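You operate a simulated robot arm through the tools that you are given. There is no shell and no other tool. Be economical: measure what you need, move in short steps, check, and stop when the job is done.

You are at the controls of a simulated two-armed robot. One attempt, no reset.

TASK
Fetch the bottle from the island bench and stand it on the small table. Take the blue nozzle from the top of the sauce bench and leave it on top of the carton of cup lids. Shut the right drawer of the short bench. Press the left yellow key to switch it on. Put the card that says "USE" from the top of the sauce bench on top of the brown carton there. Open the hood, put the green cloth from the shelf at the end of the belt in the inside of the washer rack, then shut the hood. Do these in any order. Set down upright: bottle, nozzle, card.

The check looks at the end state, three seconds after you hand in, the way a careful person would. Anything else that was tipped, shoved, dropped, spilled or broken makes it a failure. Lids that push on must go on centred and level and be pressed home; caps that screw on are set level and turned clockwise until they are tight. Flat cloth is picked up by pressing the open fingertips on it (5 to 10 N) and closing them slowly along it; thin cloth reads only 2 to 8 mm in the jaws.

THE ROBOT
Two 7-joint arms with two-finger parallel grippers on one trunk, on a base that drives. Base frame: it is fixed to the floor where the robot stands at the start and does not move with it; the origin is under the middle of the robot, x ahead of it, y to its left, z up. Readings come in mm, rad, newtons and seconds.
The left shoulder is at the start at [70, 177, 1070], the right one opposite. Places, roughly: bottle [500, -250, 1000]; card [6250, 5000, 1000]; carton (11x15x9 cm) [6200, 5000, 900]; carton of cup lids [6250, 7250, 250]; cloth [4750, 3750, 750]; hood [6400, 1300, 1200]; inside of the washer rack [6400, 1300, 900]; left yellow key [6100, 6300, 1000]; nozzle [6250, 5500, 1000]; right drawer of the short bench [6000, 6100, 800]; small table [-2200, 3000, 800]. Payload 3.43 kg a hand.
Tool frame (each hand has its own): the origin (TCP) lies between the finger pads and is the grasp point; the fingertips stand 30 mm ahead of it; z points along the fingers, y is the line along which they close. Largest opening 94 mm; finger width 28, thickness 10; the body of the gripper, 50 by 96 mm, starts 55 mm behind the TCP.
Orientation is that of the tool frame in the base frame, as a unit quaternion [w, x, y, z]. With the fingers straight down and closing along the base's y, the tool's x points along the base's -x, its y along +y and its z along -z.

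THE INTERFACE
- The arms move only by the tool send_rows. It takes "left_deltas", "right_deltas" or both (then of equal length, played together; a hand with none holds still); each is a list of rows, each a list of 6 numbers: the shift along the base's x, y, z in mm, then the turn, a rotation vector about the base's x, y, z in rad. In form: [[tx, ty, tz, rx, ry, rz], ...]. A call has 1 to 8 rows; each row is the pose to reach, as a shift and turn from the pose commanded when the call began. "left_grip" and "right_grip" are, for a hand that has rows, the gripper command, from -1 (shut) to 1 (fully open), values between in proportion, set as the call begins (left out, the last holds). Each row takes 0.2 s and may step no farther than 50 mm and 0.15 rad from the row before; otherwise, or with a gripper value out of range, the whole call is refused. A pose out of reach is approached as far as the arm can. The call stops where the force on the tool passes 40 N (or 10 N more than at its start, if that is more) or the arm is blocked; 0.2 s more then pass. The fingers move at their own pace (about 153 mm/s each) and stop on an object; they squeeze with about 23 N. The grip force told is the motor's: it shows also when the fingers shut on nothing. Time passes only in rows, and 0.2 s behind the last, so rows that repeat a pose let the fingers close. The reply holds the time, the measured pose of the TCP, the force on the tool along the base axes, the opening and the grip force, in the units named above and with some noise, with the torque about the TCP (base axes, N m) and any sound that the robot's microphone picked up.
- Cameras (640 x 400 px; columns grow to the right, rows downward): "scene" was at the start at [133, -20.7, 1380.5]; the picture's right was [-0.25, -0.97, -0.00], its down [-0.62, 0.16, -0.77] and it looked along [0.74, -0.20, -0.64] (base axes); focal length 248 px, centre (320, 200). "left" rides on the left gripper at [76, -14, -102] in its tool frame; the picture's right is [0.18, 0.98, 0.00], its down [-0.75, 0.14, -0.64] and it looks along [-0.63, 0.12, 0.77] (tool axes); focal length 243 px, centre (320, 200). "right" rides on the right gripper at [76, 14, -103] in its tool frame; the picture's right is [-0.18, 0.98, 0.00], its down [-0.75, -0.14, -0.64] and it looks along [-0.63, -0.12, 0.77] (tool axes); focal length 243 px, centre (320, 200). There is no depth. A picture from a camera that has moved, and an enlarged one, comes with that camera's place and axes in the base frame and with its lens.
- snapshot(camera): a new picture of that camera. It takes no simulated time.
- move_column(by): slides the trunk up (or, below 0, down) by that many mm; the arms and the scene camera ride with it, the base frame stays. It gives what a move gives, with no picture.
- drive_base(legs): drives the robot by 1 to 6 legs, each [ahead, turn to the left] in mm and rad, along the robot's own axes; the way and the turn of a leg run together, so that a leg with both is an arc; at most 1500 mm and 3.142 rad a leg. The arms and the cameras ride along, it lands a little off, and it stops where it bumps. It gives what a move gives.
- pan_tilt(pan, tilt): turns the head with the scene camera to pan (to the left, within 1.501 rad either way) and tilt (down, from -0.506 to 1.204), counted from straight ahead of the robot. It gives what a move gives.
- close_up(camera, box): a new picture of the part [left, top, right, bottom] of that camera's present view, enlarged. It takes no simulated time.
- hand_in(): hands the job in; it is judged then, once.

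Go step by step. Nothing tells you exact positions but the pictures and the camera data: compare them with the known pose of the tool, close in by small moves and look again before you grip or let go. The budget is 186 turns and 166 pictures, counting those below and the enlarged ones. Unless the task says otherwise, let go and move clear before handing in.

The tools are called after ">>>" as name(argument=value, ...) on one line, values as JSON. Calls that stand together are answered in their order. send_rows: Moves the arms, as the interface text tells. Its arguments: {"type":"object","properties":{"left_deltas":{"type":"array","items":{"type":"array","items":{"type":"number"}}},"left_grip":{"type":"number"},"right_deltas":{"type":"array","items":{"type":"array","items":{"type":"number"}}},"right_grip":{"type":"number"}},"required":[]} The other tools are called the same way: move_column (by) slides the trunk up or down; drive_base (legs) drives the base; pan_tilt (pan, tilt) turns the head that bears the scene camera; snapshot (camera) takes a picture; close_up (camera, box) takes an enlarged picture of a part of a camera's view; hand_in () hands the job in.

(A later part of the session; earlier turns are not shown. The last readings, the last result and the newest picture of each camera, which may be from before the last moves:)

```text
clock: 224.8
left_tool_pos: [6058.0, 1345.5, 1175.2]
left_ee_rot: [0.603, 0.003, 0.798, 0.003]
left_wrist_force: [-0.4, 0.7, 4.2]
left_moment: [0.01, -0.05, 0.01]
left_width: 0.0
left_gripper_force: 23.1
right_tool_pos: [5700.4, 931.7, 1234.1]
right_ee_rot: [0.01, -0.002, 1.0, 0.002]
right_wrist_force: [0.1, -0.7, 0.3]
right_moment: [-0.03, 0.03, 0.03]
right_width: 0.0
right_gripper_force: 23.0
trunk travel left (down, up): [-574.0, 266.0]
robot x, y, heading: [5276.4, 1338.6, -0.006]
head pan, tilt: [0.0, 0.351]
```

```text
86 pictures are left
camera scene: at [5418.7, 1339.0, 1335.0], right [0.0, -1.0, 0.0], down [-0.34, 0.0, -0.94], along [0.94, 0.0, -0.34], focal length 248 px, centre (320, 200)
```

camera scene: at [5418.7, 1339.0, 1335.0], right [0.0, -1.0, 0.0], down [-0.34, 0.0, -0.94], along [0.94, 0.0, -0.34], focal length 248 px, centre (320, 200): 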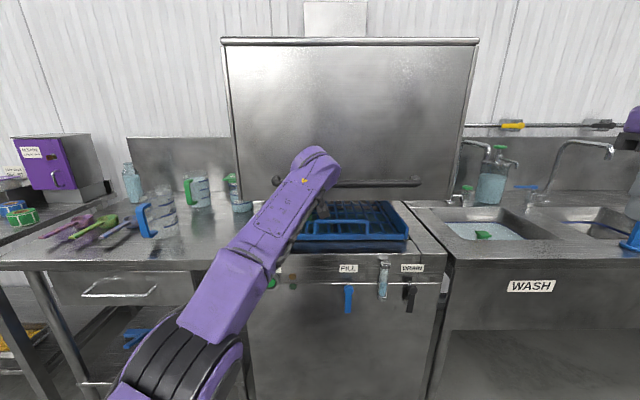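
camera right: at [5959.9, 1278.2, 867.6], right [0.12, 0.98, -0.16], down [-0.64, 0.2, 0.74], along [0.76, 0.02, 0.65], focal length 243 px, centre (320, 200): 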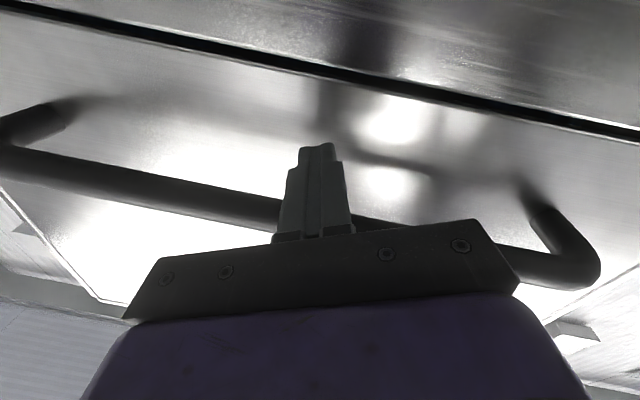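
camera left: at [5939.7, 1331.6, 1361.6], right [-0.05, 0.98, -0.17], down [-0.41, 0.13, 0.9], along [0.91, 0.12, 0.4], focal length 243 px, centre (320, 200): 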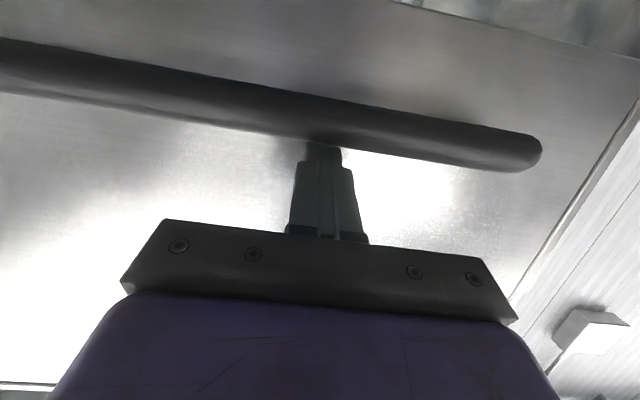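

>>> move_column(by=-160)

>>> move_column(by=-35)

>>> snapshot(camera="scene")

```text
clock: 226.6
left_tool_pos: [6058.2, 1344.3, 1013.1]
left_ee_rot: [0.602, 0.003, 0.799, 0.003]
left_wrist_force: [0.7, 0.3, 0.5]
left_moment: [0.05, 0.04, 0.0]
left_width: 0.0
left_gripper_force: 22.6
right_tool_pos: [5701.3, 932.0, 1075.2]
right_ee_rot: [0.01, -0.003, 1.0, 0.002]
right_wrist_force: [0.5, -0.3, -0.4]
right_moment: [0.0, 0.04, 0.0]
right_width: 0.0
right_gripper_force: 23.0
trunk travel left (down, up): [-414.0, 426.0]
robot x, y, heading: [5274.6, 1341.4, -0.005]
head pan, tilt: [0.0, 0.351]
```

```text
clock: 227.2
left_tool_pos: [6056.0, 1345.1, 1000.8]
left_ee_rot: [0.613, 0.002, 0.79, 0.002]
left_wrist_force: [1.2, -1.5, 4.3]
left_moment: [0.01, -0.06, 0.02]
left_width: 0.0
left_gripper_force: 23.1
right_tool_pos: [5700.8, 932.0, 1048.1]
right_ee_rot: [0.01, -0.002, 1.0, 0.002]
right_wrist_force: [-0.3, -0.3, -0.4]
right_moment: [-0.01, -0.01, -0.01]
right_width: 0.3
right_gripper_force: 23.1
trunk travel left (down, up): [-388.0, 452.0]
robot x, y, heading: [5276.3, 1342.3, -0.001]
head pan, tilt: [0.0, 0.351]
stopped: the force on the tool passed its limit (the readings are from after the stop); the commanded pose is now the measured one
```

```text
85 pictures are left
camera scene: at [5419.5, 1339.0, 1149.0], right [0.0, -1.0, 0.0], down [-0.34, 0.0, -0.94], along [0.94, 0.0, -0.34], focal length 248 px, centre (320, 200)
```

scene: 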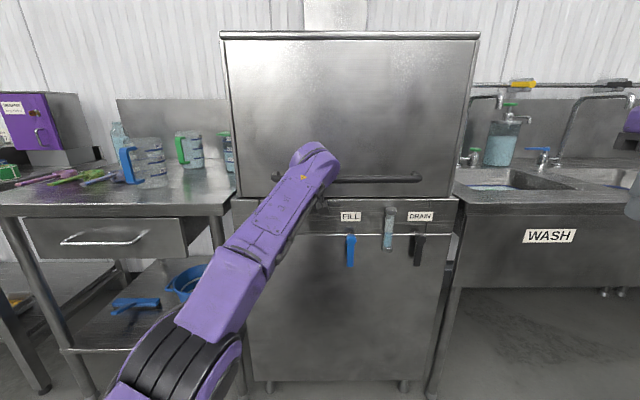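

The hood met its stop. I lift off, back away and check it is fully shut.

>>> move_column(by=40)

>>> drive_base(legs=[[-450, 0]])

>>> close_up(camera="scene", box=[220, 80, 440, 280])

```text
clock: 228.0
left_tool_pos: [6057.0, 1346.6, 1039.1]
left_ee_rot: [0.611, 0.001, 0.792, 0.002]
left_wrist_force: [-0.1, -0.8, -0.5]
left_moment: [-0.01, 0.01, 0.0]
left_width: 0.2
left_gripper_force: 22.8
right_tool_pos: [5702.0, 932.5, 1088.8]
right_ee_rot: [0.01, -0.003, 1.0, 0.003]
right_wrist_force: [0.5, -0.3, -0.6]
right_moment: [-0.02, 0.0, -0.02]
right_width: 0.1
right_gripper_force: 22.8
trunk travel left (down, up): [-428.0, 412.0]
robot x, y, heading: [5276.8, 1342.7, -0.002]
head pan, tilt: [0.0, 0.351]
```

```text
clock: 230.7
left_tool_pos: [5606.5, 1348.7, 1039.0]
left_ee_rot: [0.612, 0.001, 0.791, 0.003]
left_wrist_force: [0.1, -0.3, -0.3]
left_moment: [0.02, 0.06, 0.0]
left_width: 0.0
left_gripper_force: 23.0
right_tool_pos: [5253.6, 933.4, 1088.8]
right_ee_rot: [0.009, -0.003, 1.0, 0.003]
right_wrist_force: [0.3, -0.1, 0.5]
right_moment: [-0.01, -0.01, -0.04]
right_width: 0.1
right_gripper_force: 22.9
trunk travel left (down, up): [-428.0, 412.0]
robot x, y, heading: [4830.0, 1341.0, -0.001]
head pan, tilt: [0.0, 0.351]
```

```text
2.00 times, centred on (330, 180) of scene
camera zoom: at [4970.4, 1340.8, 1189.7], right [0.0, -1.0, 0.0], down [-0.34, 0.0, -0.94], along [0.94, 0.0, -0.34], focal length 495 px, centre (300, 240)
```

zoom: 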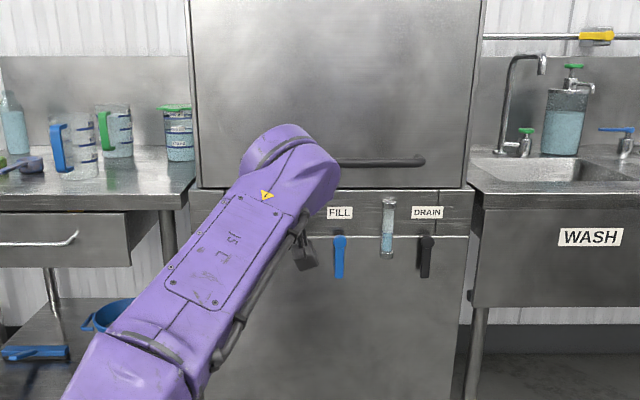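

The hood is shut with no gap showing. I raise the trunk and fold the left arm back to pointing down.

>>> move_column(by=222)

>>> send_rows(left_deltas=[[-25, 10, 5, 0, 0.13, 0], [-50, 20, 10, 0, 0.26, 0], [-75, 30, 15, 0, 0.39, 0], [-105, 40, 15, 0, 0.52, 0], [-140, 55, 15, 0, 0.65, 0], [-180, 70, 10, 0, 0.78, 0], [-220, 85, 5, 0, 0.91, 0], [-260, 100, 0, 0, 1.04, 0]])

>>> send_rows(left_deltas=[[-40, 15, 0, 0, 0.13, 0], [-80, 25, 0, 0, 0.277, 0], [-120, 35, 0, 0, 0.277, 0], [-150, 40, 0, 0, 0.277, 0]], left_grip=1, right_deltas=[[20, 25, 20, 0, 0, 0], [20, 65, 40, 0, 0, 0], [10, 105, 60, 0, 0, 0], [0, 145, 80, 0, 0, 0]], right_grip=1)

>>> snapshot(camera="scene")

```text
clock: 233.1
left_tool_pos: [5607.6, 1347.4, 1260.8]
left_ee_rot: [0.611, 0.001, 0.792, 0.002]
left_wrist_force: [0.7, 0.4, -0.7]
left_moment: [-0.03, -0.02, 0.02]
left_width: 0.0
left_gripper_force: 23.4
right_tool_pos: [5252.3, 934.0, 1311.0]
right_ee_rot: [0.01, -0.004, 1.0, 0.002]
right_wrist_force: [0.0, -0.3, 0.4]
right_moment: [0.0, 0.01, 0.02]
right_width: 0.0
right_gripper_force: 23.3
trunk travel left (down, up): [-650.0, 190.0]
robot x, y, heading: [4828.5, 1344.4, 0.001]
head pan, tilt: [0.0, 0.351]
```

```text
clock: 234.9
left_tool_pos: [5395.9, 1428.3, 1295.3]
left_ee_rot: [0.136, 0.001, 0.991, 0.001]
left_wrist_force: [0.7, -0.1, 0.1]
left_moment: [-0.01, 0.02, 0.03]
left_width: 0.0
left_gripper_force: 22.9
left hand out of reach, approached as far as the arm can: row 1, 2, 3, 4, 5, 6, 7, 8
right_tool_pos: [5253.3, 934.1, 1311.4]
right_ee_rot: [0.01, -0.002, 1.0, 0.003]
right_wrist_force: [-0.7, 0.6, -0.3]
right_moment: [0.0, -0.01, -0.01]
right_width: 0.0
right_gripper_force: 22.8
trunk travel left (down, up): [-650.0, 190.0]
robot x, y, heading: [4823.9, 1336.1, -0.002]
head pan, tilt: [0.0, 0.351]
```

```text
clock: 235.9
left_tool_pos: [5243.9, 1480.3, 1296.3]
left_ee_rot: [0.0, 0.001, 1.0, -0.003]
left_wrist_force: [-0.9, 0.8, -0.5]
left_moment: [-0.11, 0.01, -0.02]
left_width: 93.9
left_gripper_force: 0.1
right_tool_pos: [5258.6, 1085.3, 1348.8]
right_ee_rot: [0.006, -0.01, 1.0, -0.012]
right_wrist_force: [-0.5, 1.0, 0.5]
right_moment: [-0.11, 0.0, -0.01]
right_width: 93.9
right_gripper_force: 0.1
right hand out of reach, approached as far as the arm can: row 2, 3, 4
trunk travel left (down, up): [-650.0, 190.0]
robot x, y, heading: [4828.0, 1342.8, -0.001]
head pan, tilt: [0.0, 0.351]
```

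```text
83 pictures are left
camera scene: at [4969.3, 1350.9, 1411.7], right [0.0, -1.0, 0.01], down [-0.34, -0.01, -0.94], along [0.94, 0.0, -0.34], focal length 248 px, centre (320, 200)
```

scene: 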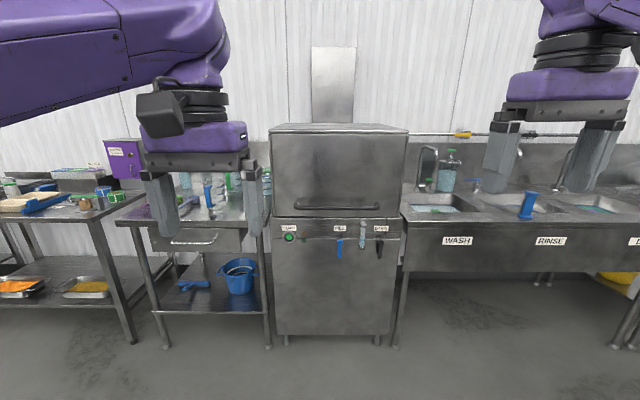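

The hood is shut. Next are the sauce bench jobs near [6250, 5000 to 5500]; I drive along the aisle to about [5330, 4000].

>>> drive_base(legs=[[0, 1.177], [1361, 0], [0, 0.37], [1400, 0]])

>>> pan_tilt(pan=-0.4, tilt=0.4)

>>> snapshot(camera="scene")

```text
clock: 253.3
left_tool_pos: [5228.6, 4414.4, 1295.3]
left_ee_rot: [-0.001, -0.703, 0.711, -0.001]
left_wrist_force: [0.1, -0.5, 0.1]
left_moment: [-0.02, 0.04, 0.02]
left_width: 94.1
left_gripper_force: 0.0
right_tool_pos: [5624.0, 4426.3, 1345.2]
right_ee_rot: [-0.009, 0.711, -0.703, 0.001]
right_wrist_force: [0.2, 0.3, 0.3]
right_moment: [-0.01, -0.01, 0.0]
right_width: 93.9
right_gripper_force: 0.1
trunk travel left (down, up): [-650.0, 190.0]
robot x, y, heading: [5357.0, 3990.1, 1.562]
head pan, tilt: [0.0, 0.351]
```

```text
clock: 254.2
left_tool_pos: [5229.0, 4414.7, 1295.7]
left_ee_rot: [-0.001, -0.703, 0.712, 0.0]
left_wrist_force: [-1.2, 0.1, 0.0]
left_moment: [-0.01, 0.01, 0.01]
left_width: 94.0
left_gripper_force: 0.1
right_tool_pos: [5623.6, 4426.9, 1345.7]
right_ee_rot: [-0.011, 0.712, -0.703, 0.003]
right_wrist_force: [-0.2, -0.3, 0.1]
right_moment: [0.04, 0.03, -0.04]
right_width: 94.1
right_gripper_force: 0.1
trunk travel left (down, up): [-650.0, 190.0]
robot x, y, heading: [5354.7, 3996.0, 1.561]
head pan, tilt: [-0.4, 0.4]
```

```text
82 pictures are left
camera scene: at [5393.2, 4131.7, 1407.1], right [0.92, -0.4, 0.0], down [-0.15, -0.36, -0.92], along [0.37, 0.85, -0.39], focal length 248 px, centre (320, 200)
```

scene: 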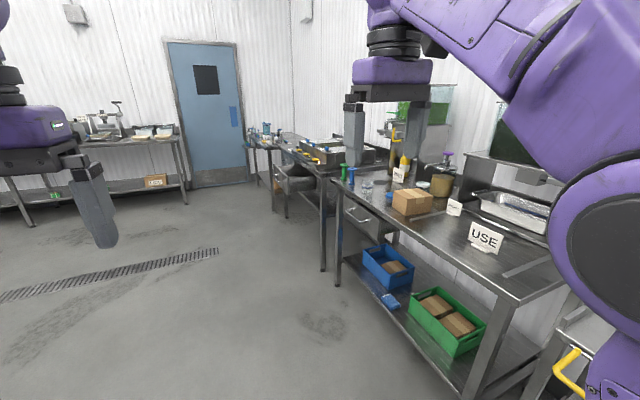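

The sauce bench's front edge is at x about 6065: the "USE" card near [6230, 4580], the brown carton near [6195, 4915], nozzles near [6130, 5350]. I drive up to face it.

>>> drive_base(legs=[[0, -0.116], [760, 0], [0, -1.445]])

>>> pan_tilt(pan=0.0, tilt=0.5)

>>> snapshot(camera="scene")

```text
clock: 262.4
left_tool_pos: [5869.3, 4878.9, 1294.7]
left_ee_rot: [-0.001, 0.0, 1.0, 0.001]
left_wrist_force: [0.9, 0.8, 0.9]
left_moment: [0.04, -0.01, 0.03]
left_width: 94.2
left_gripper_force: 0.0
right_tool_pos: [5883.5, 4483.9, 1345.6]
right_ee_rot: [0.005, -0.011, 1.0, -0.008]
right_wrist_force: [0.2, -0.1, 0.1]
right_moment: [0.02, -0.03, -0.02]
right_width: 93.9
right_gripper_force: 0.1
trunk travel left (down, up): [-650.0, 190.0]
robot x, y, heading: [5454.2, 4748.9, 0.003]
head pan, tilt: [-0.4, 0.4]
```

```text
clock: 263.3
left_tool_pos: [5868.0, 4878.8, 1295.6]
left_ee_rot: [-0.001, 0.0, 1.0, 0.001]
left_wrist_force: [0.1, 0.2, -0.3]
left_moment: [-0.01, -0.02, 0.04]
left_width: 94.0
left_gripper_force: 0.1
right_tool_pos: [5883.4, 4484.4, 1346.0]
right_ee_rot: [0.005, -0.011, 1.0, -0.008]
right_wrist_force: [-0.5, 0.1, 0.4]
right_moment: [-0.01, -0.04, -0.02]
right_width: 94.1
right_gripper_force: 0.1
trunk travel left (down, up): [-650.0, 190.0]
robot x, y, heading: [5450.2, 4748.5, -0.0]
head pan, tilt: [0.0, 0.499]
```

```text
81 pictures are left
camera scene: at [5592.1, 4748.9, 1397.9], right [0.0, -1.0, 0.0], down [-0.48, 0.0, -0.88], along [0.88, 0.0, -0.48], focal length 248 px, centre (320, 200)
```

scene: 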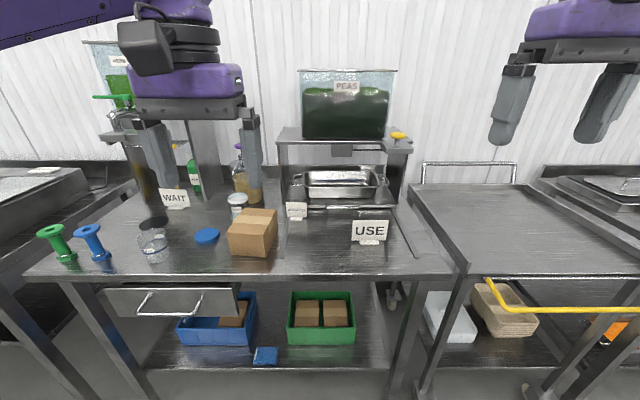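

All three things are in view. I zoom in on the card and carton, then on the nozzles.

>>> close_up(camera="scene", box=[220, 180, 420, 280])

>>> close_up(camera="scene", box=[20, 190, 220, 290])

```text
3.20 times, centred on (320, 230) of scene
camera zoom: at [5592.1, 4748.9, 1397.9], right [0.0, -1.0, 0.0], down [-0.48, 0.0, -0.88], along [0.88, 0.0, -0.48], focal length 792 px, centre (320, 104)
```

zoom: 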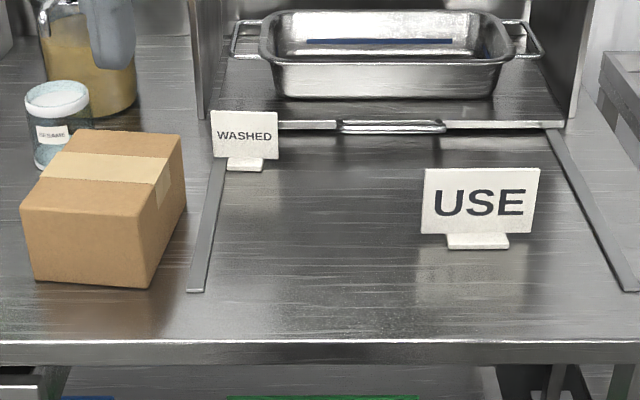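

```text
3.20 times, centred on (120, 240) of scene
camera zoom: at [5592.1, 4748.9, 1397.9], right [0.0, -1.0, 0.0], down [-0.48, 0.0, -0.88], along [0.88, 0.0, -0.48], focal length 792 px, centre (960, 72)
```

zoom: 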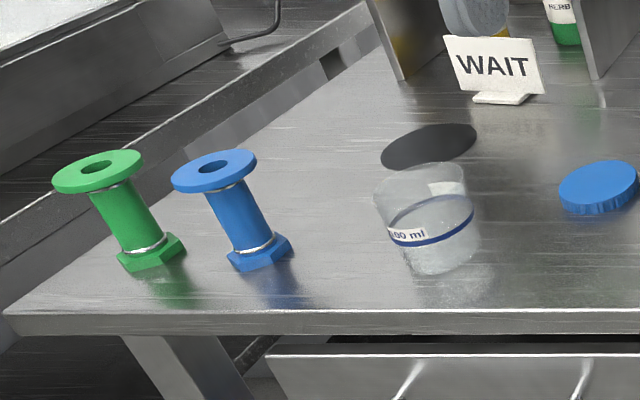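

The card stands on a small foot, facing me, about 90 mm tall near [6218, 4592]; the carton's top centre is about [6205, 4950, 988]. I turn the right hand a quarter turn so its fingers close along x.

>>> send_rows(right_deltas=[[0, 0, 0, 0, 0, -0.14], [0, 0, 0, 0, 0, -0.28], [0, 0, 0, 0, 0, -0.42], [0, 0, 0, 0, 0, -0.56], [0, 0, 0, 0, 0, -0.7], [0, 0, 0, 0, 0, -0.84], [0, 0, 0, 0, 0, -0.98], [0, 0, 0, 0, 0, -1.12]])

>>> send_rows(right_deltas=[[0, 0, -20, 0, 0, -0.15], [0, 0, -40, 0, 0, -0.3], [0, 0, -60, 0, 0, -0.45], [0, 0, -80, 0, 0, -0.45]])

>>> snapshot(camera="scene")

```text
clock: 265.1
left_tool_pos: [5868.6, 4879.8, 1294.9]
left_ee_rot: [-0.001, 0.0, 1.0, 0.002]
left_wrist_force: [-0.5, 0.3, 0.0]
left_moment: [-0.02, 0.02, 0.01]
left_width: 93.9
left_gripper_force: 0.0
right_tool_pos: [5883.4, 4484.2, 1344.8]
right_ee_rot: [0.007, 0.433, 0.902, -0.006]
right_wrist_force: [-0.1, 0.1, 0.2]
right_moment: [0.0, 0.01, -0.03]
right_width: 93.9
right_gripper_force: 0.0
right hand out of reach, approached as far as the arm can: row 5, 6, 7, 8
trunk travel left (down, up): [-650.0, 190.0]
robot x, y, heading: [5450.2, 4749.1, 0.002]
head pan, tilt: [0.0, 0.499]
```

```text
clock: 266.1
left_tool_pos: [5868.6, 4878.3, 1296.1]
left_ee_rot: [-0.001, 0.001, 1.0, 0.001]
left_wrist_force: [0.0, -0.7, -0.1]
left_moment: [0.0, -0.01, -0.02]
left_width: 93.9
left_gripper_force: 0.1
right_tool_pos: [5886.8, 4469.8, 1287.1]
right_ee_rot: [0.0, 0.624, 0.781, 0.003]
right_wrist_force: [-0.1, 0.6, -0.2]
right_moment: [-0.02, -0.02, 0.01]
right_width: 93.9
right_gripper_force: 0.0
right hand out of reach, approached as far as the arm can: row 3, 4
trunk travel left (down, up): [-650.0, 190.0]
robot x, y, heading: [5452.2, 4750.0, 0.002]
head pan, tilt: [0.0, 0.499]
```

```text
78 pictures are left
camera scene: at [5592.3, 4748.7, 1397.9], right [0.0, -1.0, 0.0], down [-0.48, 0.0, -0.88], along [0.88, 0.0, -0.48], focal length 248 px, centre (320, 200)
```

scene: 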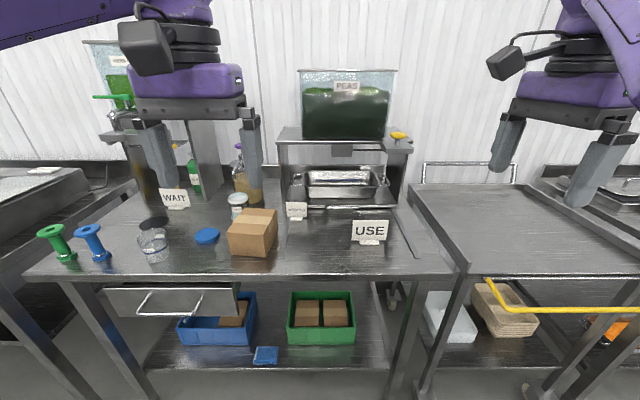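

The hand turned about 1.35 rad; the rest should come in a better spot. I drive to [5745, 4800] facing the bench and raise the trunk, then place the hand.

>>> drive_base(legs=[[0, 0.17], [298, 0], [0, -0.172]])

>>> move_column(by=60)

>>> send_rows(right_deltas=[[10, 20, -20, 0, 0, 0], [20, 45, -40, 0, 0, 0], [30, 70, -60, 0, 0, 0], [35, 75, -80, 0, 0, 0]])

>>> snapshot(camera="scene")

```text
clock: 269.5
left_tool_pos: [6161.2, 4927.9, 1294.4]
left_ee_rot: [-0.002, 0.002, 1.0, 0.002]
left_wrist_force: [0.0, -0.2, 0.0]
left_moment: [0.03, -0.02, 0.01]
left_width: 94.0
left_gripper_force: 0.0
right_tool_pos: [6179.8, 4519.2, 1285.0]
right_ee_rot: [-0.002, 0.625, 0.78, 0.0]
right_wrist_force: [-0.7, -1.0, -0.7]
right_moment: [-0.02, -0.02, 0.01]
right_width: 94.1
right_gripper_force: 0.1
trunk travel left (down, up): [-650.0, 190.0]
robot x, y, heading: [5740.0, 4795.9, -0.001]
head pan, tilt: [0.0, 0.499]
```

```text
clock: 270.5
left_tool_pos: [6160.0, 4926.5, 1354.7]
left_ee_rot: [-0.001, 0.003, 1.0, 0.001]
left_wrist_force: [-0.2, -0.7, -0.3]
left_moment: [-0.02, 0.0, 0.03]
left_width: 94.0
left_gripper_force: 0.0
right_tool_pos: [6179.0, 4518.3, 1345.4]
right_ee_rot: [-0.003, 0.625, 0.78, 0.001]
right_wrist_force: [0.5, 1.0, -0.3]
right_moment: [-0.01, 0.01, -0.02]
right_width: 93.8
right_gripper_force: 0.0
trunk travel left (down, up): [-710.0, 130.0]
robot x, y, heading: [5736.5, 4800.6, -0.002]
head pan, tilt: [0.0, 0.499]
```

```text
clock: 271.5
left_tool_pos: [6160.3, 4927.9, 1355.0]
left_ee_rot: [-0.001, 0.002, 1.0, 0.001]
left_wrist_force: [0.2, 0.4, 0.4]
left_moment: [0.0, 0.01, 0.02]
left_width: 94.3
left_gripper_force: 0.1
right_tool_pos: [6227.3, 4546.4, 1340.9]
right_ee_rot: [-0.008, 0.629, 0.777, 0.015]
right_wrist_force: [-0.2, 0.5, -0.2]
right_moment: [0.04, -0.01, -0.05]
right_width: 94.0
right_gripper_force: 0.1
right hand out of reach, approached as far as the arm can: row 1, 2, 3, 4
trunk travel left (down, up): [-710.0, 130.0]
robot x, y, heading: [5741.9, 4799.6, -0.004]
head pan, tilt: [0.0, 0.499]
```

```text
77 pictures are left
camera scene: at [5883.5, 4798.0, 1457.9], right [0.0, -1.0, 0.0], down [-0.48, 0.0, -0.88], along [0.88, 0.0, -0.48], focal length 248 px, centre (320, 200)
```

scene: 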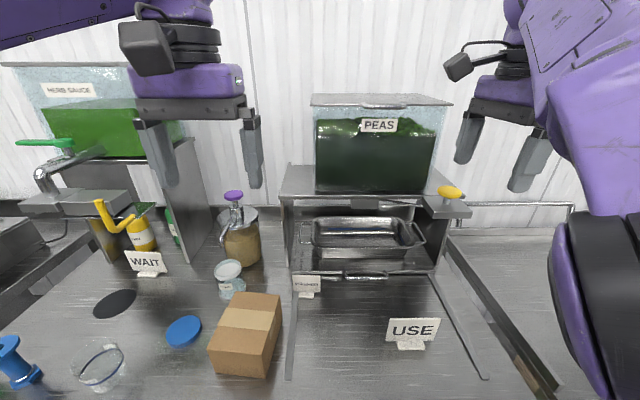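

The hand will not go lower with this twist; the joint is at its end. I turn it the other way round (+90°), which suits the right forearm better.

>>> send_rows(right_deltas=[[-10, 0, 20, 0, 0, 0.14], [-20, 0, 40, 0, 0, 0.28], [-30, 0, 60, 0, 0, 0.42], [-40, 0, 70, 0, 0, 0.56], [-40, 0, 70, 0, 0, 0.7], [-40, 0, 70, 0, 0, 0.84], [-40, 0, 70, 0, 0, 0.98], [-40, 0, 70, 0, 0, 1.12]])

>>> send_rows(right_deltas=[[0, 0, 0, 0, 0, 0.14], [0, 0, 0, 0, 0, 0.28], [0, 0, 0, 0, 0, 0.42], [0, 0, 0, 0, 0, 0.56], [0, 0, 0, 0, 0, 0.7], [0, 0, 0, 0, 0, 0.84], [0, 0, 0, 0, 0, 0.98], [0, 0, 0, 0, 0, 1.12]])

>>> send_rows(right_deltas=[[0, 0, 0, 0, 0, 0.14], [0, 0, 0, 0, 0, 0.28], [0, 0, 0, 0, 0, 0.42], [0, 0, 0, 0, 0, 0.56], [0, 0, 0, 0, 0, 0.7]])

>>> snapshot(camera="scene")

```text
clock: 273.3
left_tool_pos: [6159.6, 4925.9, 1355.4]
left_ee_rot: [-0.001, 0.002, 1.0, 0.002]
left_wrist_force: [0.2, 0.3, 0.3]
left_moment: [0.03, 0.0, 0.0]
left_width: 94.1
left_gripper_force: 0.1
right_tool_pos: [6174.1, 4580.1, 1394.3]
right_ee_rot: [-0.008, 0.143, 0.99, 0.001]
right_wrist_force: [0.6, -0.4, 0.6]
right_moment: [-0.04, 0.02, -0.03]
right_width: 93.8
right_gripper_force: 0.1
right hand out of reach, approached as far as the arm can: row 3, 4, 5, 6, 7, 8
trunk travel left (down, up): [-710.0, 130.0]
robot x, y, heading: [5741.7, 4796.6, -0.005]
head pan, tilt: [0.0, 0.499]
```

```text
clock: 275.1
left_tool_pos: [6161.0, 4926.8, 1354.9]
left_ee_rot: [0.0, 0.003, 1.0, 0.001]
left_wrist_force: [0.1, 0.0, -0.7]
left_moment: [0.0, 0.05, 0.02]
left_width: 93.9
left_gripper_force: 0.1
right_tool_pos: [6174.2, 4579.5, 1394.4]
right_ee_rot: [-0.007, -0.404, 0.915, -0.004]
right_wrist_force: [0.5, -1.4, 0.6]
right_moment: [0.02, 0.01, 0.01]
right_width: 94.0
right_gripper_force: 0.0
trunk travel left (down, up): [-710.0, 130.0]
robot x, y, heading: [5740.3, 4796.1, -0.003]
head pan, tilt: [0.0, 0.499]
```

```text
clock: 276.3
left_tool_pos: [6160.5, 4927.1, 1355.9]
left_ee_rot: [-0.001, 0.002, 1.0, 0.001]
left_wrist_force: [0.5, -0.2, -0.4]
left_moment: [0.0, -0.01, -0.01]
left_width: 94.0
left_gripper_force: 0.1
right_tool_pos: [6174.3, 4580.8, 1395.0]
right_ee_rot: [-0.005, -0.693, 0.721, -0.007]
right_wrist_force: [-1.4, 0.2, 0.5]
right_moment: [0.0, 0.0, -0.04]
right_width: 94.1
right_gripper_force: 0.1
trunk travel left (down, up): [-710.0, 130.0]
robot x, y, heading: [5743.0, 4798.0, -0.007]
head pan, tilt: [0.0, 0.499]
```

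```text
76 pictures are left
camera scene: at [5883.4, 4798.0, 1457.9], right [0.0, -1.0, 0.0], down [-0.48, 0.0, -0.88], along [0.88, 0.0, -0.48], focal length 248 px, centre (320, 200)
```

scene: 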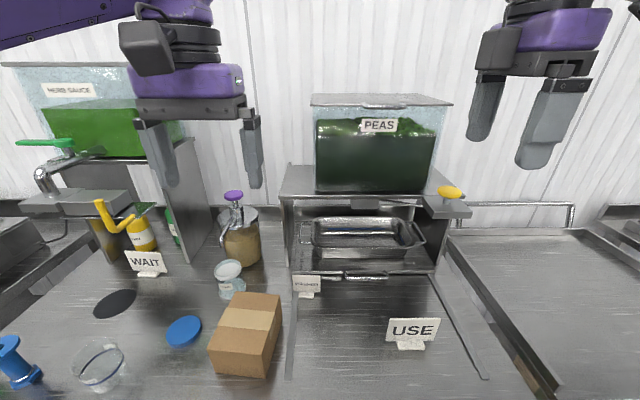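

The hand now turns and reaches well. The card is near [6225, 4597] on a bench top at about z 890. I line up over it and come down partway.

>>> send_rows(right_deltas=[[25, 8, -10, 0, 0, 0.04], [51, 16, -50, 0, 0, 0.04], [51, 16, -100, 0, 0, 0.04], [51, 16, -150, 0, 0, 0.04], [51, 16, -180, 0, 0, 0.04]])

>>> move_column(by=-140)

>>> snapshot(camera="scene")

>>> snapshot(camera="right")

```text
clock: 277.5
left_tool_pos: [6161.4, 4927.5, 1355.5]
left_ee_rot: [-0.001, 0.003, 1.0, 0.001]
left_wrist_force: [0.3, -0.2, -1.4]
left_moment: [-0.01, -0.02, 0.0]
left_width: 94.2
left_gripper_force: 0.0
right_tool_pos: [6227.6, 4596.7, 1215.5]
right_ee_rot: [-0.005, -0.706, 0.708, -0.007]
right_wrist_force: [-0.6, 1.0, 0.7]
right_moment: [0.0, 0.03, 0.0]
right_width: 93.9
right_gripper_force: 0.1
trunk travel left (down, up): [-710.0, 130.0]
robot x, y, heading: [5742.9, 4798.7, -0.0]
head pan, tilt: [0.0, 0.499]
```

```text
clock: 279.1
left_tool_pos: [6161.0, 4926.5, 1215.3]
left_ee_rot: [0.0, 0.003, 1.0, 0.001]
left_wrist_force: [0.0, 0.8, -0.2]
left_moment: [0.03, 0.05, 0.0]
left_width: 94.0
left_gripper_force: 0.1
right_tool_pos: [6226.3, 4597.3, 1074.4]
right_ee_rot: [-0.006, -0.707, 0.708, -0.007]
right_wrist_force: [-0.1, 0.0, 0.5]
right_moment: [-0.01, 0.0, -0.02]
right_width: 94.1
right_gripper_force: 0.1
trunk travel left (down, up): [-570.0, 270.0]
robot x, y, heading: [5742.3, 4799.1, -0.002]
head pan, tilt: [0.0, 0.499]
```

```text
75 pictures are left
camera scene: at [5883.2, 4798.1, 1318.0], right [0.0, -1.0, 0.0], down [-0.48, 0.0, -0.88], along [0.88, 0.0, -0.48], focal length 248 px, centre (320, 200)
```

scene: 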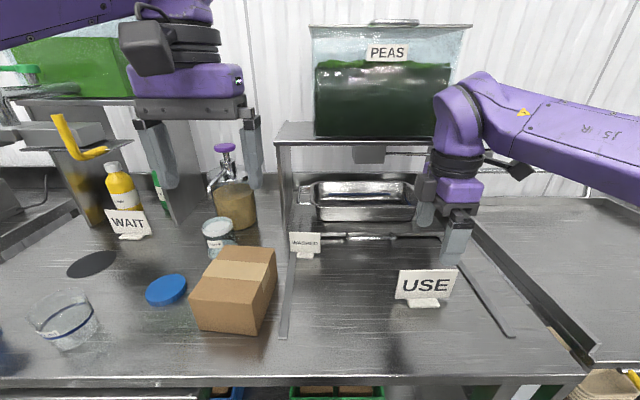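

```text
74 pictures are left
camera right: at [6214.1, 4523.4, 1178.3], right [-0.98, 0.19, 0.0], down [0.14, 0.76, 0.63], along [0.12, 0.62, -0.78], focal length 243 px, centre (320, 200)
```

right: 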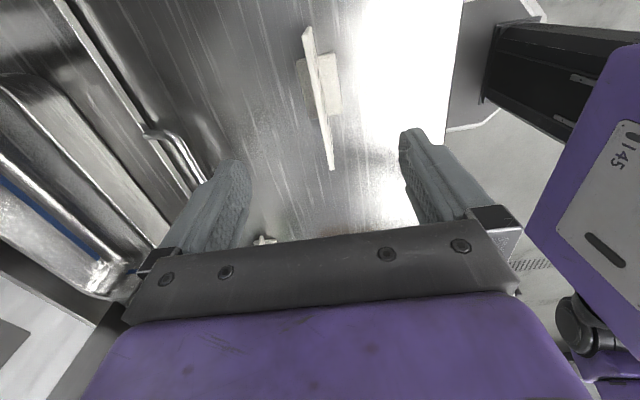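

The plate spans y 4534 to 4640 at x 6225, right between the open fingers. I shift 8 mm to its centre and descend.

>>> send_rows(right_deltas=[[0, -8, -20, 0, 0, 0], [0, -8, -45, 0, 0, 0], [0, -8, -70, 0, 0, 0], [0, -8, -95, 0, 0, 0], [0, -8, -114, 0, 0, 0]])

>>> snapshot(camera="right")

>>> close_up(camera="scene", box=[360, 180, 520, 320])

```text
clock: 280.3
left_tool_pos: [6160.4, 4927.0, 1214.8]
left_ee_rot: [-0.002, 0.003, 1.0, 0.001]
left_wrist_force: [0.1, -0.2, -0.1]
left_moment: [0.04, -0.01, 0.01]
left_width: 94.0
left_gripper_force: 0.0
right_tool_pos: [6227.2, 4589.6, 961.3]
right_ee_rot: [-0.005, -0.707, 0.707, -0.007]
right_wrist_force: [-0.1, 0.4, 0.4]
right_moment: [-0.01, -0.04, 0.02]
right_width: 94.0
right_gripper_force: 0.0
trunk travel left (down, up): [-570.0, 270.0]
robot x, y, heading: [5745.1, 4799.5, -0.003]
head pan, tilt: [0.0, 0.499]
```

```text
73 pictures are left
camera right: at [6214.4, 4515.2, 1063.7], right [-0.98, 0.18, -0.01], down [0.14, 0.76, 0.63], along [0.12, 0.62, -0.78], focal length 243 px, centre (320, 200)
```

right: 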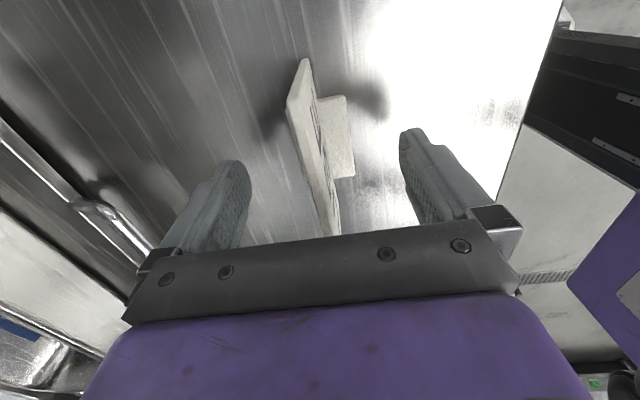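

```text
2.86 times, centred on (440, 250) of scene
camera zoom: at [5883.6, 4798.1, 1317.9], right [0.0, -1.0, 0.0], down [-0.48, 0.0, -0.88], along [0.88, 0.0, -0.48], focal length 707 px, centre (-23, 57)
```

zoom: 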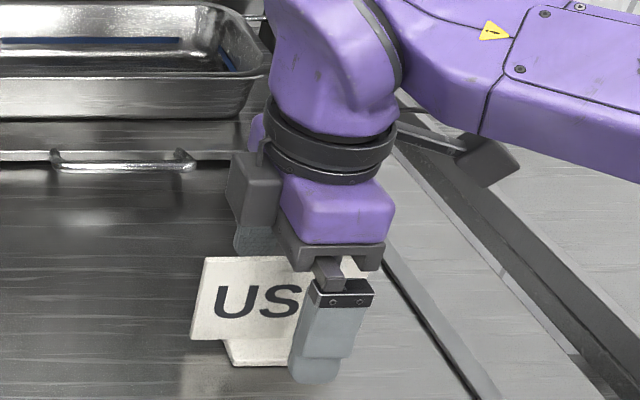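

The plate stands between the fingers, the foot below them. I close.

>>> send_rows(right_deltas=[[-1, 0, 0, 0, 0, 0], [-1, 0, 0, 0, 0, 0]], right_grip=-0.6)

>>> send_rows(right_deltas=[[0, 0, 0, 0, 0, 0], [0, 0, 0, 0, 0, 0], [0, 0, 0, 0, 0, 0]], right_grip=-1)

>>> snapshot(camera="right")

```text
clock: 280.9
left_tool_pos: [6158.9, 4927.2, 1214.3]
left_ee_rot: [0.0, 0.003, 1.0, 0.001]
left_wrist_force: [0.2, -0.3, 0.1]
left_moment: [-0.02, 0.02, 0.0]
left_width: 94.3
left_gripper_force: 0.0
right_tool_pos: [6226.0, 4589.1, 961.1]
right_ee_rot: [-0.005, -0.706, 0.708, -0.007]
right_wrist_force: [0.2, 0.0, -0.1]
right_moment: [0.0, -0.01, 0.03]
right_width: 18.7
right_gripper_force: 0.0
trunk travel left (down, up): [-570.0, 270.0]
robot x, y, heading: [5738.0, 4797.7, -0.004]
head pan, tilt: [0.0, 0.499]
```

```text
clock: 281.7
left_tool_pos: [6161.3, 4926.2, 1214.9]
left_ee_rot: [-0.001, 0.002, 1.0, 0.001]
left_wrist_force: [0.1, 0.1, 0.2]
left_moment: [-0.03, -0.01, -0.02]
left_width: 94.2
left_gripper_force: 0.1
right_tool_pos: [6226.4, 4589.1, 961.3]
right_ee_rot: [-0.006, -0.707, 0.707, -0.007]
right_wrist_force: [-0.2, 0.5, -0.2]
right_moment: [0.04, 0.0, -0.01]
right_width: 8.2
right_gripper_force: 23.0
trunk travel left (down, up): [-570.0, 270.0]
robot x, y, heading: [5742.1, 4799.8, -0.002]
head pan, tilt: [0.0, 0.499]
```

```text
71 pictures are left
camera right: at [6213.4, 4515.2, 1064.0], right [-0.98, 0.19, 0.0], down [0.14, 0.76, 0.63], along [0.12, 0.62, -0.78], focal length 243 px, centre (320, 200)
```

right: 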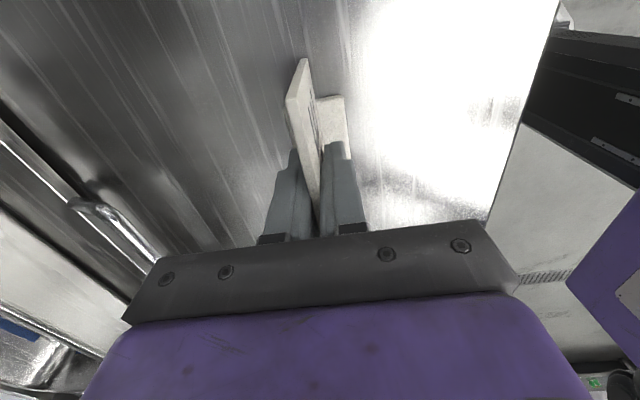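

The card is held (8 mm). I lift it well clear and move the left hand out to the left.

>>> send_rows(right_deltas=[[0, 0, 20, 0, 0, 0], [0, 0, 60, 0, 0, 0], [0, 0, 100, 0, 0, 0], [0, 0, 140, 0, 0, 0], [0, 0, 180, 0, 0, 0]], left_deltas=[[0, 45, 20, 0, 0, 0], [0, 90, 40, 0, 0, 0], [0, 135, 60, 0, 0, 0], [0, 180, 60, 0, 0, 0], [0, 225, 60, 0, 0, 0]])

>>> send_rows(right_deltas=[[-3, 45, 0, 0, 0, 0], [-6, 90, 0, 0, 0, 0], [-9, 135, 0, 0, 0, 0], [-12, 180, 0, 0, 0, 0], [-15, 225, 0, 0, 0, 0], [-18, 270, 0, 0, 0, 0], [-20, 315, 0, 0, 0, 0], [-21, 350, 0, 0, 0, 0]])

>>> snapshot(camera="scene")

>>> snapshot(camera="right")

```text
clock: 282.9
left_tool_pos: [6165.0, 5107.8, 1262.8]
left_ee_rot: [0.0, 0.005, 1.0, 0.001]
left_wrist_force: [-0.3, -0.4, 0.2]
left_moment: [-0.03, 0.0, -0.02]
left_width: 94.2
left_gripper_force: 0.1
left hand out of reach, approached as far as the arm can: row 3, 4, 5
right_tool_pos: [6224.5, 4590.2, 1144.1]
right_ee_rot: [-0.005, -0.706, 0.708, -0.006]
right_wrist_force: [-0.5, -0.4, -0.2]
right_moment: [0.0, -0.02, 0.01]
right_width: 8.4
right_gripper_force: 23.0
trunk travel left (down, up): [-570.0, 270.0]
robot x, y, heading: [5740.7, 4802.0, 0.003]
head pan, tilt: [0.0, 0.499]
```

```text
clock: 284.9
left_tool_pos: [6165.1, 5105.9, 1262.5]
left_ee_rot: [-0.001, 0.003, 1.0, 0.001]
left_wrist_force: [-0.2, 0.0, -0.4]
left_moment: [-0.03, 0.02, 0.0]
left_width: 93.9
left_gripper_force: 0.0
right_tool_pos: [6224.1, 4871.3, 1139.1]
right_ee_rot: [-0.002, -0.688, 0.725, 0.018]
right_wrist_force: [0.2, 0.6, -0.4]
right_moment: [0.02, 0.03, -0.02]
right_width: 8.3
right_gripper_force: 22.7
right hand out of reach, approached as far as the arm can: row 7, 8
trunk travel left (down, up): [-570.0, 270.0]
robot x, y, heading: [5742.4, 4797.8, -0.006]
head pan, tilt: [0.0, 0.499]
stopped in row 8 (right hand): the arm was blocked; the commanded pose is now the measured one
```

```text
70 pictures are left
camera scene: at [5882.7, 4798.8, 1318.0], right [0.0, -1.0, 0.0], down [-0.48, 0.0, -0.88], along [0.88, 0.0, -0.48], focal length 248 px, centre (320, 200)
```

scene: 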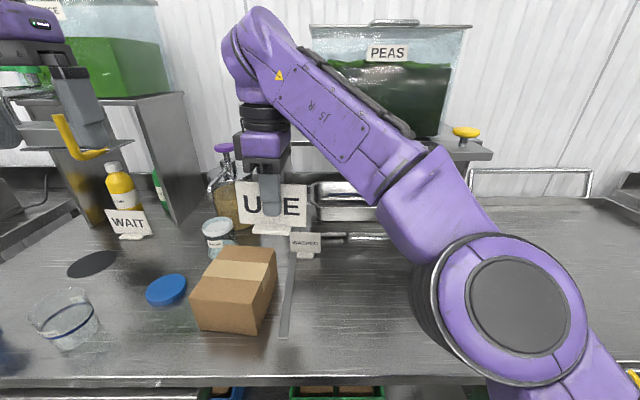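

```text
69 pictures are left
camera right: at [6210.8, 4793.1, 1240.2], right [-0.97, 0.24, 0.03], down [0.2, 0.73, 0.65], along [0.13, 0.64, -0.76], focal length 243 px, centre (320, 200)
```

right: 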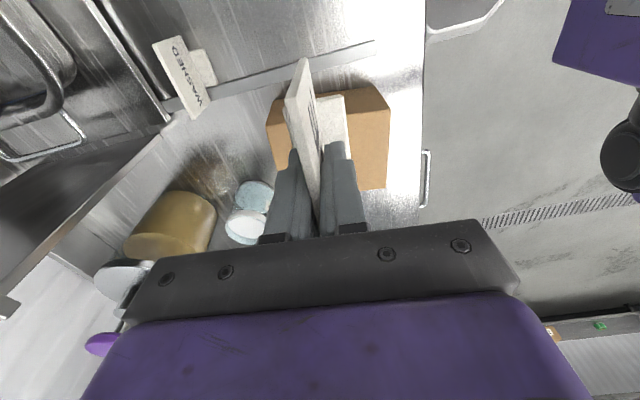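

The right arm stops at y 4871 (its own limit). I turn the base left by 0.19 rad to bring the card over the carton.

>>> drive_base(legs=[[0, 0.19]])

>>> snapshot(camera="scene")

>>> snapshot(camera="right")

```text
clock: 286.1
left_tool_pos: [6099.7, 5180.6, 1262.8]
left_ee_rot: [-0.001, -0.091, 0.996, 0.001]
left_wrist_force: [0.9, 0.9, -0.4]
left_moment: [0.0, 0.02, 0.0]
left_width: 94.1
left_gripper_force: 0.1
right_tool_pos: [6201.9, 4960.4, 1143.3]
right_ee_rot: [0.001, 0.754, -0.657, -0.018]
right_wrist_force: [-0.2, 1.2, 0.4]
right_moment: [-0.01, 0.02, 0.0]
right_width: 8.2
right_gripper_force: 22.7
trunk travel left (down, up): [-570.0, 270.0]
robot x, y, heading: [5741.9, 4796.8, 0.187]
head pan, tilt: [0.0, 0.499]
```

```text
68 pictures are left
camera scene: at [5881.0, 4825.0, 1317.9], right [0.19, -0.98, 0.0], down [-0.47, -0.09, -0.88], along [0.86, 0.16, -0.48], focal length 248 px, centre (320, 200)
```

scene: 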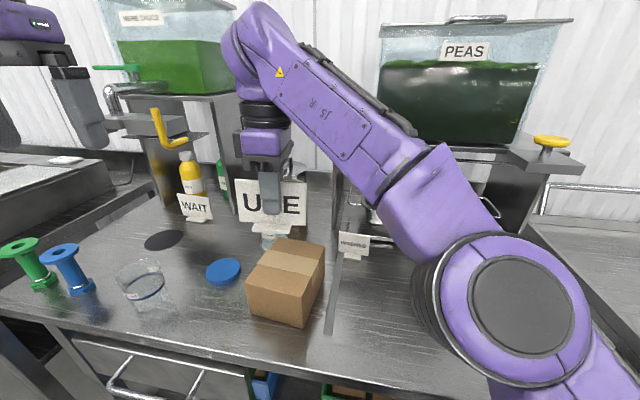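

```text
67 pictures are left
camera right: at [6202.9, 4880.3, 1243.1], right [-1.0, 0.05, 0.03], down [0.06, 0.75, 0.66], along [0.01, 0.66, -0.75], focal length 243 px, centre (320, 200)
```

right: 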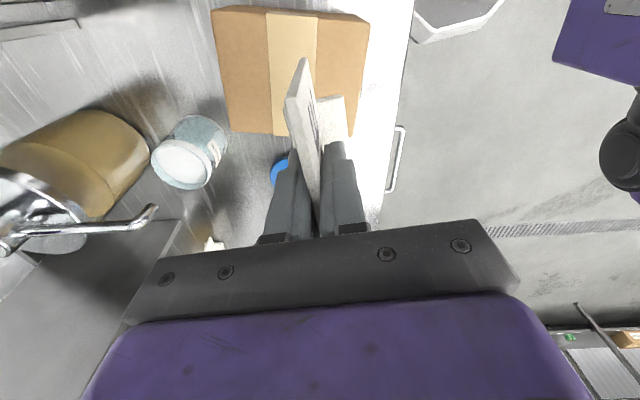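

The carton's top centre measures [6224, 4951]. I move the card over it, square it up, and come down to just above.

>>> send_rows(right_deltas=[[8, -3, 0, -0.009, -0.009, -0.046], [15, -6, 0, -0.018, -0.018, -0.092], [22, -9, -10, -0.026, -0.026, -0.137], [22, -9, -35, -0.026, -0.026, -0.137], [22, -9, -60, -0.026, -0.026, -0.137], [22, -9, -75, -0.026, -0.026, -0.137]])

>>> snapshot(camera="right")

>>> close_up(camera="scene", box=[220, 160, 380, 340])

```text
clock: 287.5
left_tool_pos: [6099.6, 5180.8, 1262.3]
left_ee_rot: [-0.001, -0.092, 0.996, 0.001]
left_wrist_force: [0.2, -0.1, 0.1]
left_moment: [-0.03, -0.03, 0.04]
left_width: 93.8
left_gripper_force: 0.0
right_tool_pos: [6224.2, 4950.4, 1067.8]
right_ee_rot: [0.0, 0.707, -0.707, 0.001]
right_wrist_force: [-0.1, -0.7, -0.1]
right_moment: [0.0, 0.0, 0.02]
right_width: 8.5
right_gripper_force: 23.0
trunk travel left (down, up): [-570.0, 270.0]
robot x, y, heading: [5739.9, 4796.1, 0.189]
head pan, tilt: [0.0, 0.499]
```

```text
66 pictures are left
camera right: at [6211.4, 4875.5, 1170.4], right [-0.98, 0.18, 0.0], down [0.14, 0.75, 0.64], along [0.12, 0.63, -0.77], focal length 243 px, centre (320, 200)
```

right: 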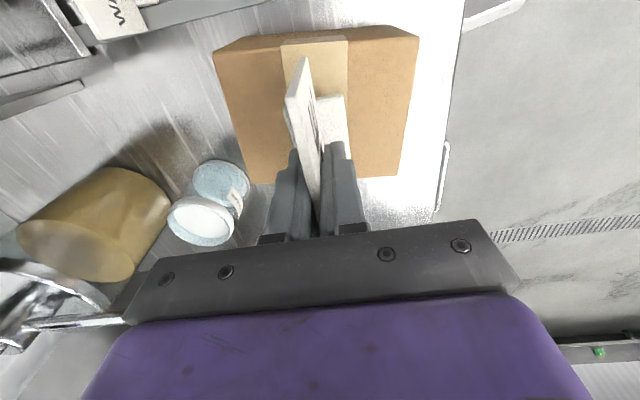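

```text
2.22 times, centred on (300, 250) of scene
camera zoom: at [5880.8, 4825.7, 1317.9], right [0.19, -0.98, 0.0], down [-0.47, -0.09, -0.88], along [0.86, 0.16, -0.48], focal length 550 px, centre (364, 89)
```

zoom: 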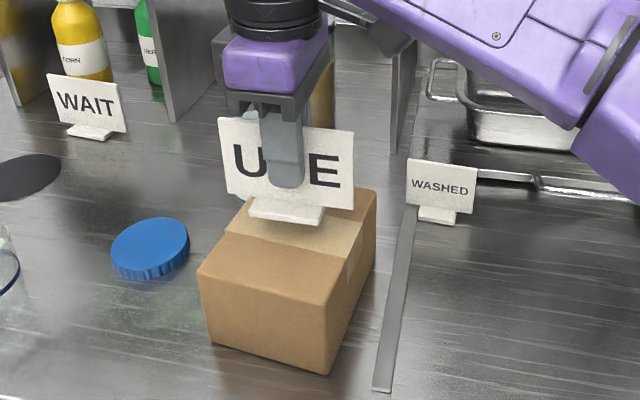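

The card hangs centred above the carton. I lower it gently until it touches.

>>> send_rows(right_deltas=[[0, 0, -4, 0, 0, 0], [0, 0, -7, 0, 0, 0], [0, 0, -10, 0, 0, 0], [0, 0, -13, 0, 0, 0], [0, 0, -13, 0, 0, 0]])

>>> close_up(camera="scene", box=[220, 160, 380, 340])

```text
clock: 288.7
left_tool_pos: [6100.4, 5180.9, 1263.0]
left_ee_rot: [0.0, -0.092, 0.996, 0.001]
left_wrist_force: [-0.3, -0.8, 0.3]
left_moment: [-0.01, 0.01, -0.01]
left_width: 94.2
left_gripper_force: 0.0
right_tool_pos: [6223.7, 4950.8, 1054.5]
right_ee_rot: [-0.001, -0.707, 0.707, -0.001]
right_wrist_force: [0.1, 0.1, -0.1]
right_moment: [0.05, 0.02, 0.04]
right_width: 8.3
right_gripper_force: 23.0
trunk travel left (down, up): [-570.0, 270.0]
robot x, y, heading: [5738.6, 4798.3, 0.185]
head pan, tilt: [0.0, 0.499]
```

```text
2.22 times, centred on (300, 250) of scene
camera zoom: at [5880.9, 4825.0, 1317.9], right [0.19, -0.98, 0.0], down [-0.47, -0.09, -0.88], along [0.86, 0.16, -0.48], focal length 550 px, centre (364, 89)
```

zoom: 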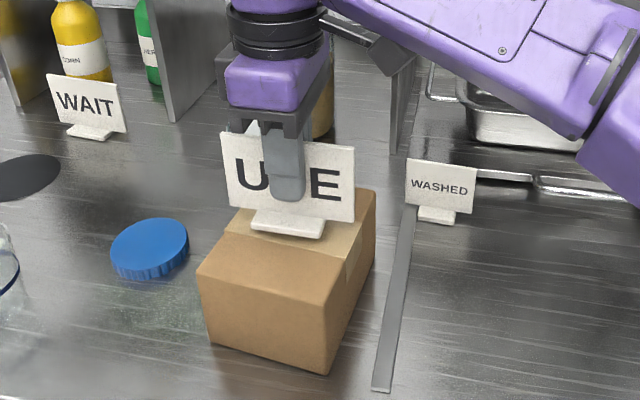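

Not touching yet. I lower further in small steps.

>>> send_rows(right_deltas=[[0, 0, -3, 0, 0, 0], [0, 0, -5, 0, 0, 0], [0, 0, -7, 0, 0, 0], [0, 0, -7, 0, 0, 0]])

>>> send_rows(right_deltas=[[0, 0, -1, 0, 0, 0], [0, 0, -2, 0, 0, 0], [0, 0, -3, 0, 0, 0]])

>>> close_up(camera="scene", box=[220, 160, 380, 340])

```text
clock: 289.7
left_tool_pos: [6100.4, 5181.6, 1262.6]
left_ee_rot: [-0.001, -0.092, 0.996, 0.0]
left_wrist_force: [-0.2, 0.9, 1.0]
left_moment: [-0.02, -0.02, 0.02]
left_width: 94.0
left_gripper_force: 0.0
right_tool_pos: [6224.5, 4951.9, 1047.9]
right_ee_rot: [0.001, 0.707, -0.707, 0.001]
right_wrist_force: [0.2, -1.0, 0.1]
right_moment: [0.01, 0.0, 0.05]
right_width: 8.3
right_gripper_force: 22.5
trunk travel left (down, up): [-570.0, 270.0]
robot x, y, heading: [5740.6, 4797.2, 0.188]
head pan, tilt: [0.0, 0.499]
```

```text
clock: 290.5
left_tool_pos: [6097.3, 5180.5, 1263.7]
left_ee_rot: [-0.001, -0.091, 0.996, 0.001]
left_wrist_force: [0.1, 0.5, -0.7]
left_moment: [0.03, -0.02, 0.04]
left_width: 93.9
left_gripper_force: 0.1
right_tool_pos: [6224.0, 4949.7, 1045.3]
right_ee_rot: [0.0, -0.707, 0.708, 0.0]
right_wrist_force: [1.8, 1.2, 8.8]
right_moment: [-0.22, -0.05, 0.04]
right_width: 8.3
right_gripper_force: 23.7
trunk travel left (down, up): [-570.0, 270.0]
robot x, y, heading: [5741.6, 4801.1, 0.184]
head pan, tilt: [0.0, 0.499]
```

```text
2.22 times, centred on (300, 250) of scene
camera zoom: at [5880.3, 4824.9, 1318.2], right [0.19, -0.98, 0.0], down [-0.47, -0.09, -0.88], along [0.86, 0.16, -0.48], focal length 550 px, centre (364, 89)
```

zoom: 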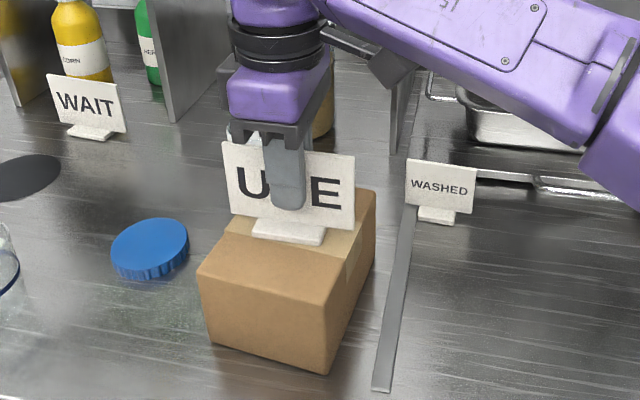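

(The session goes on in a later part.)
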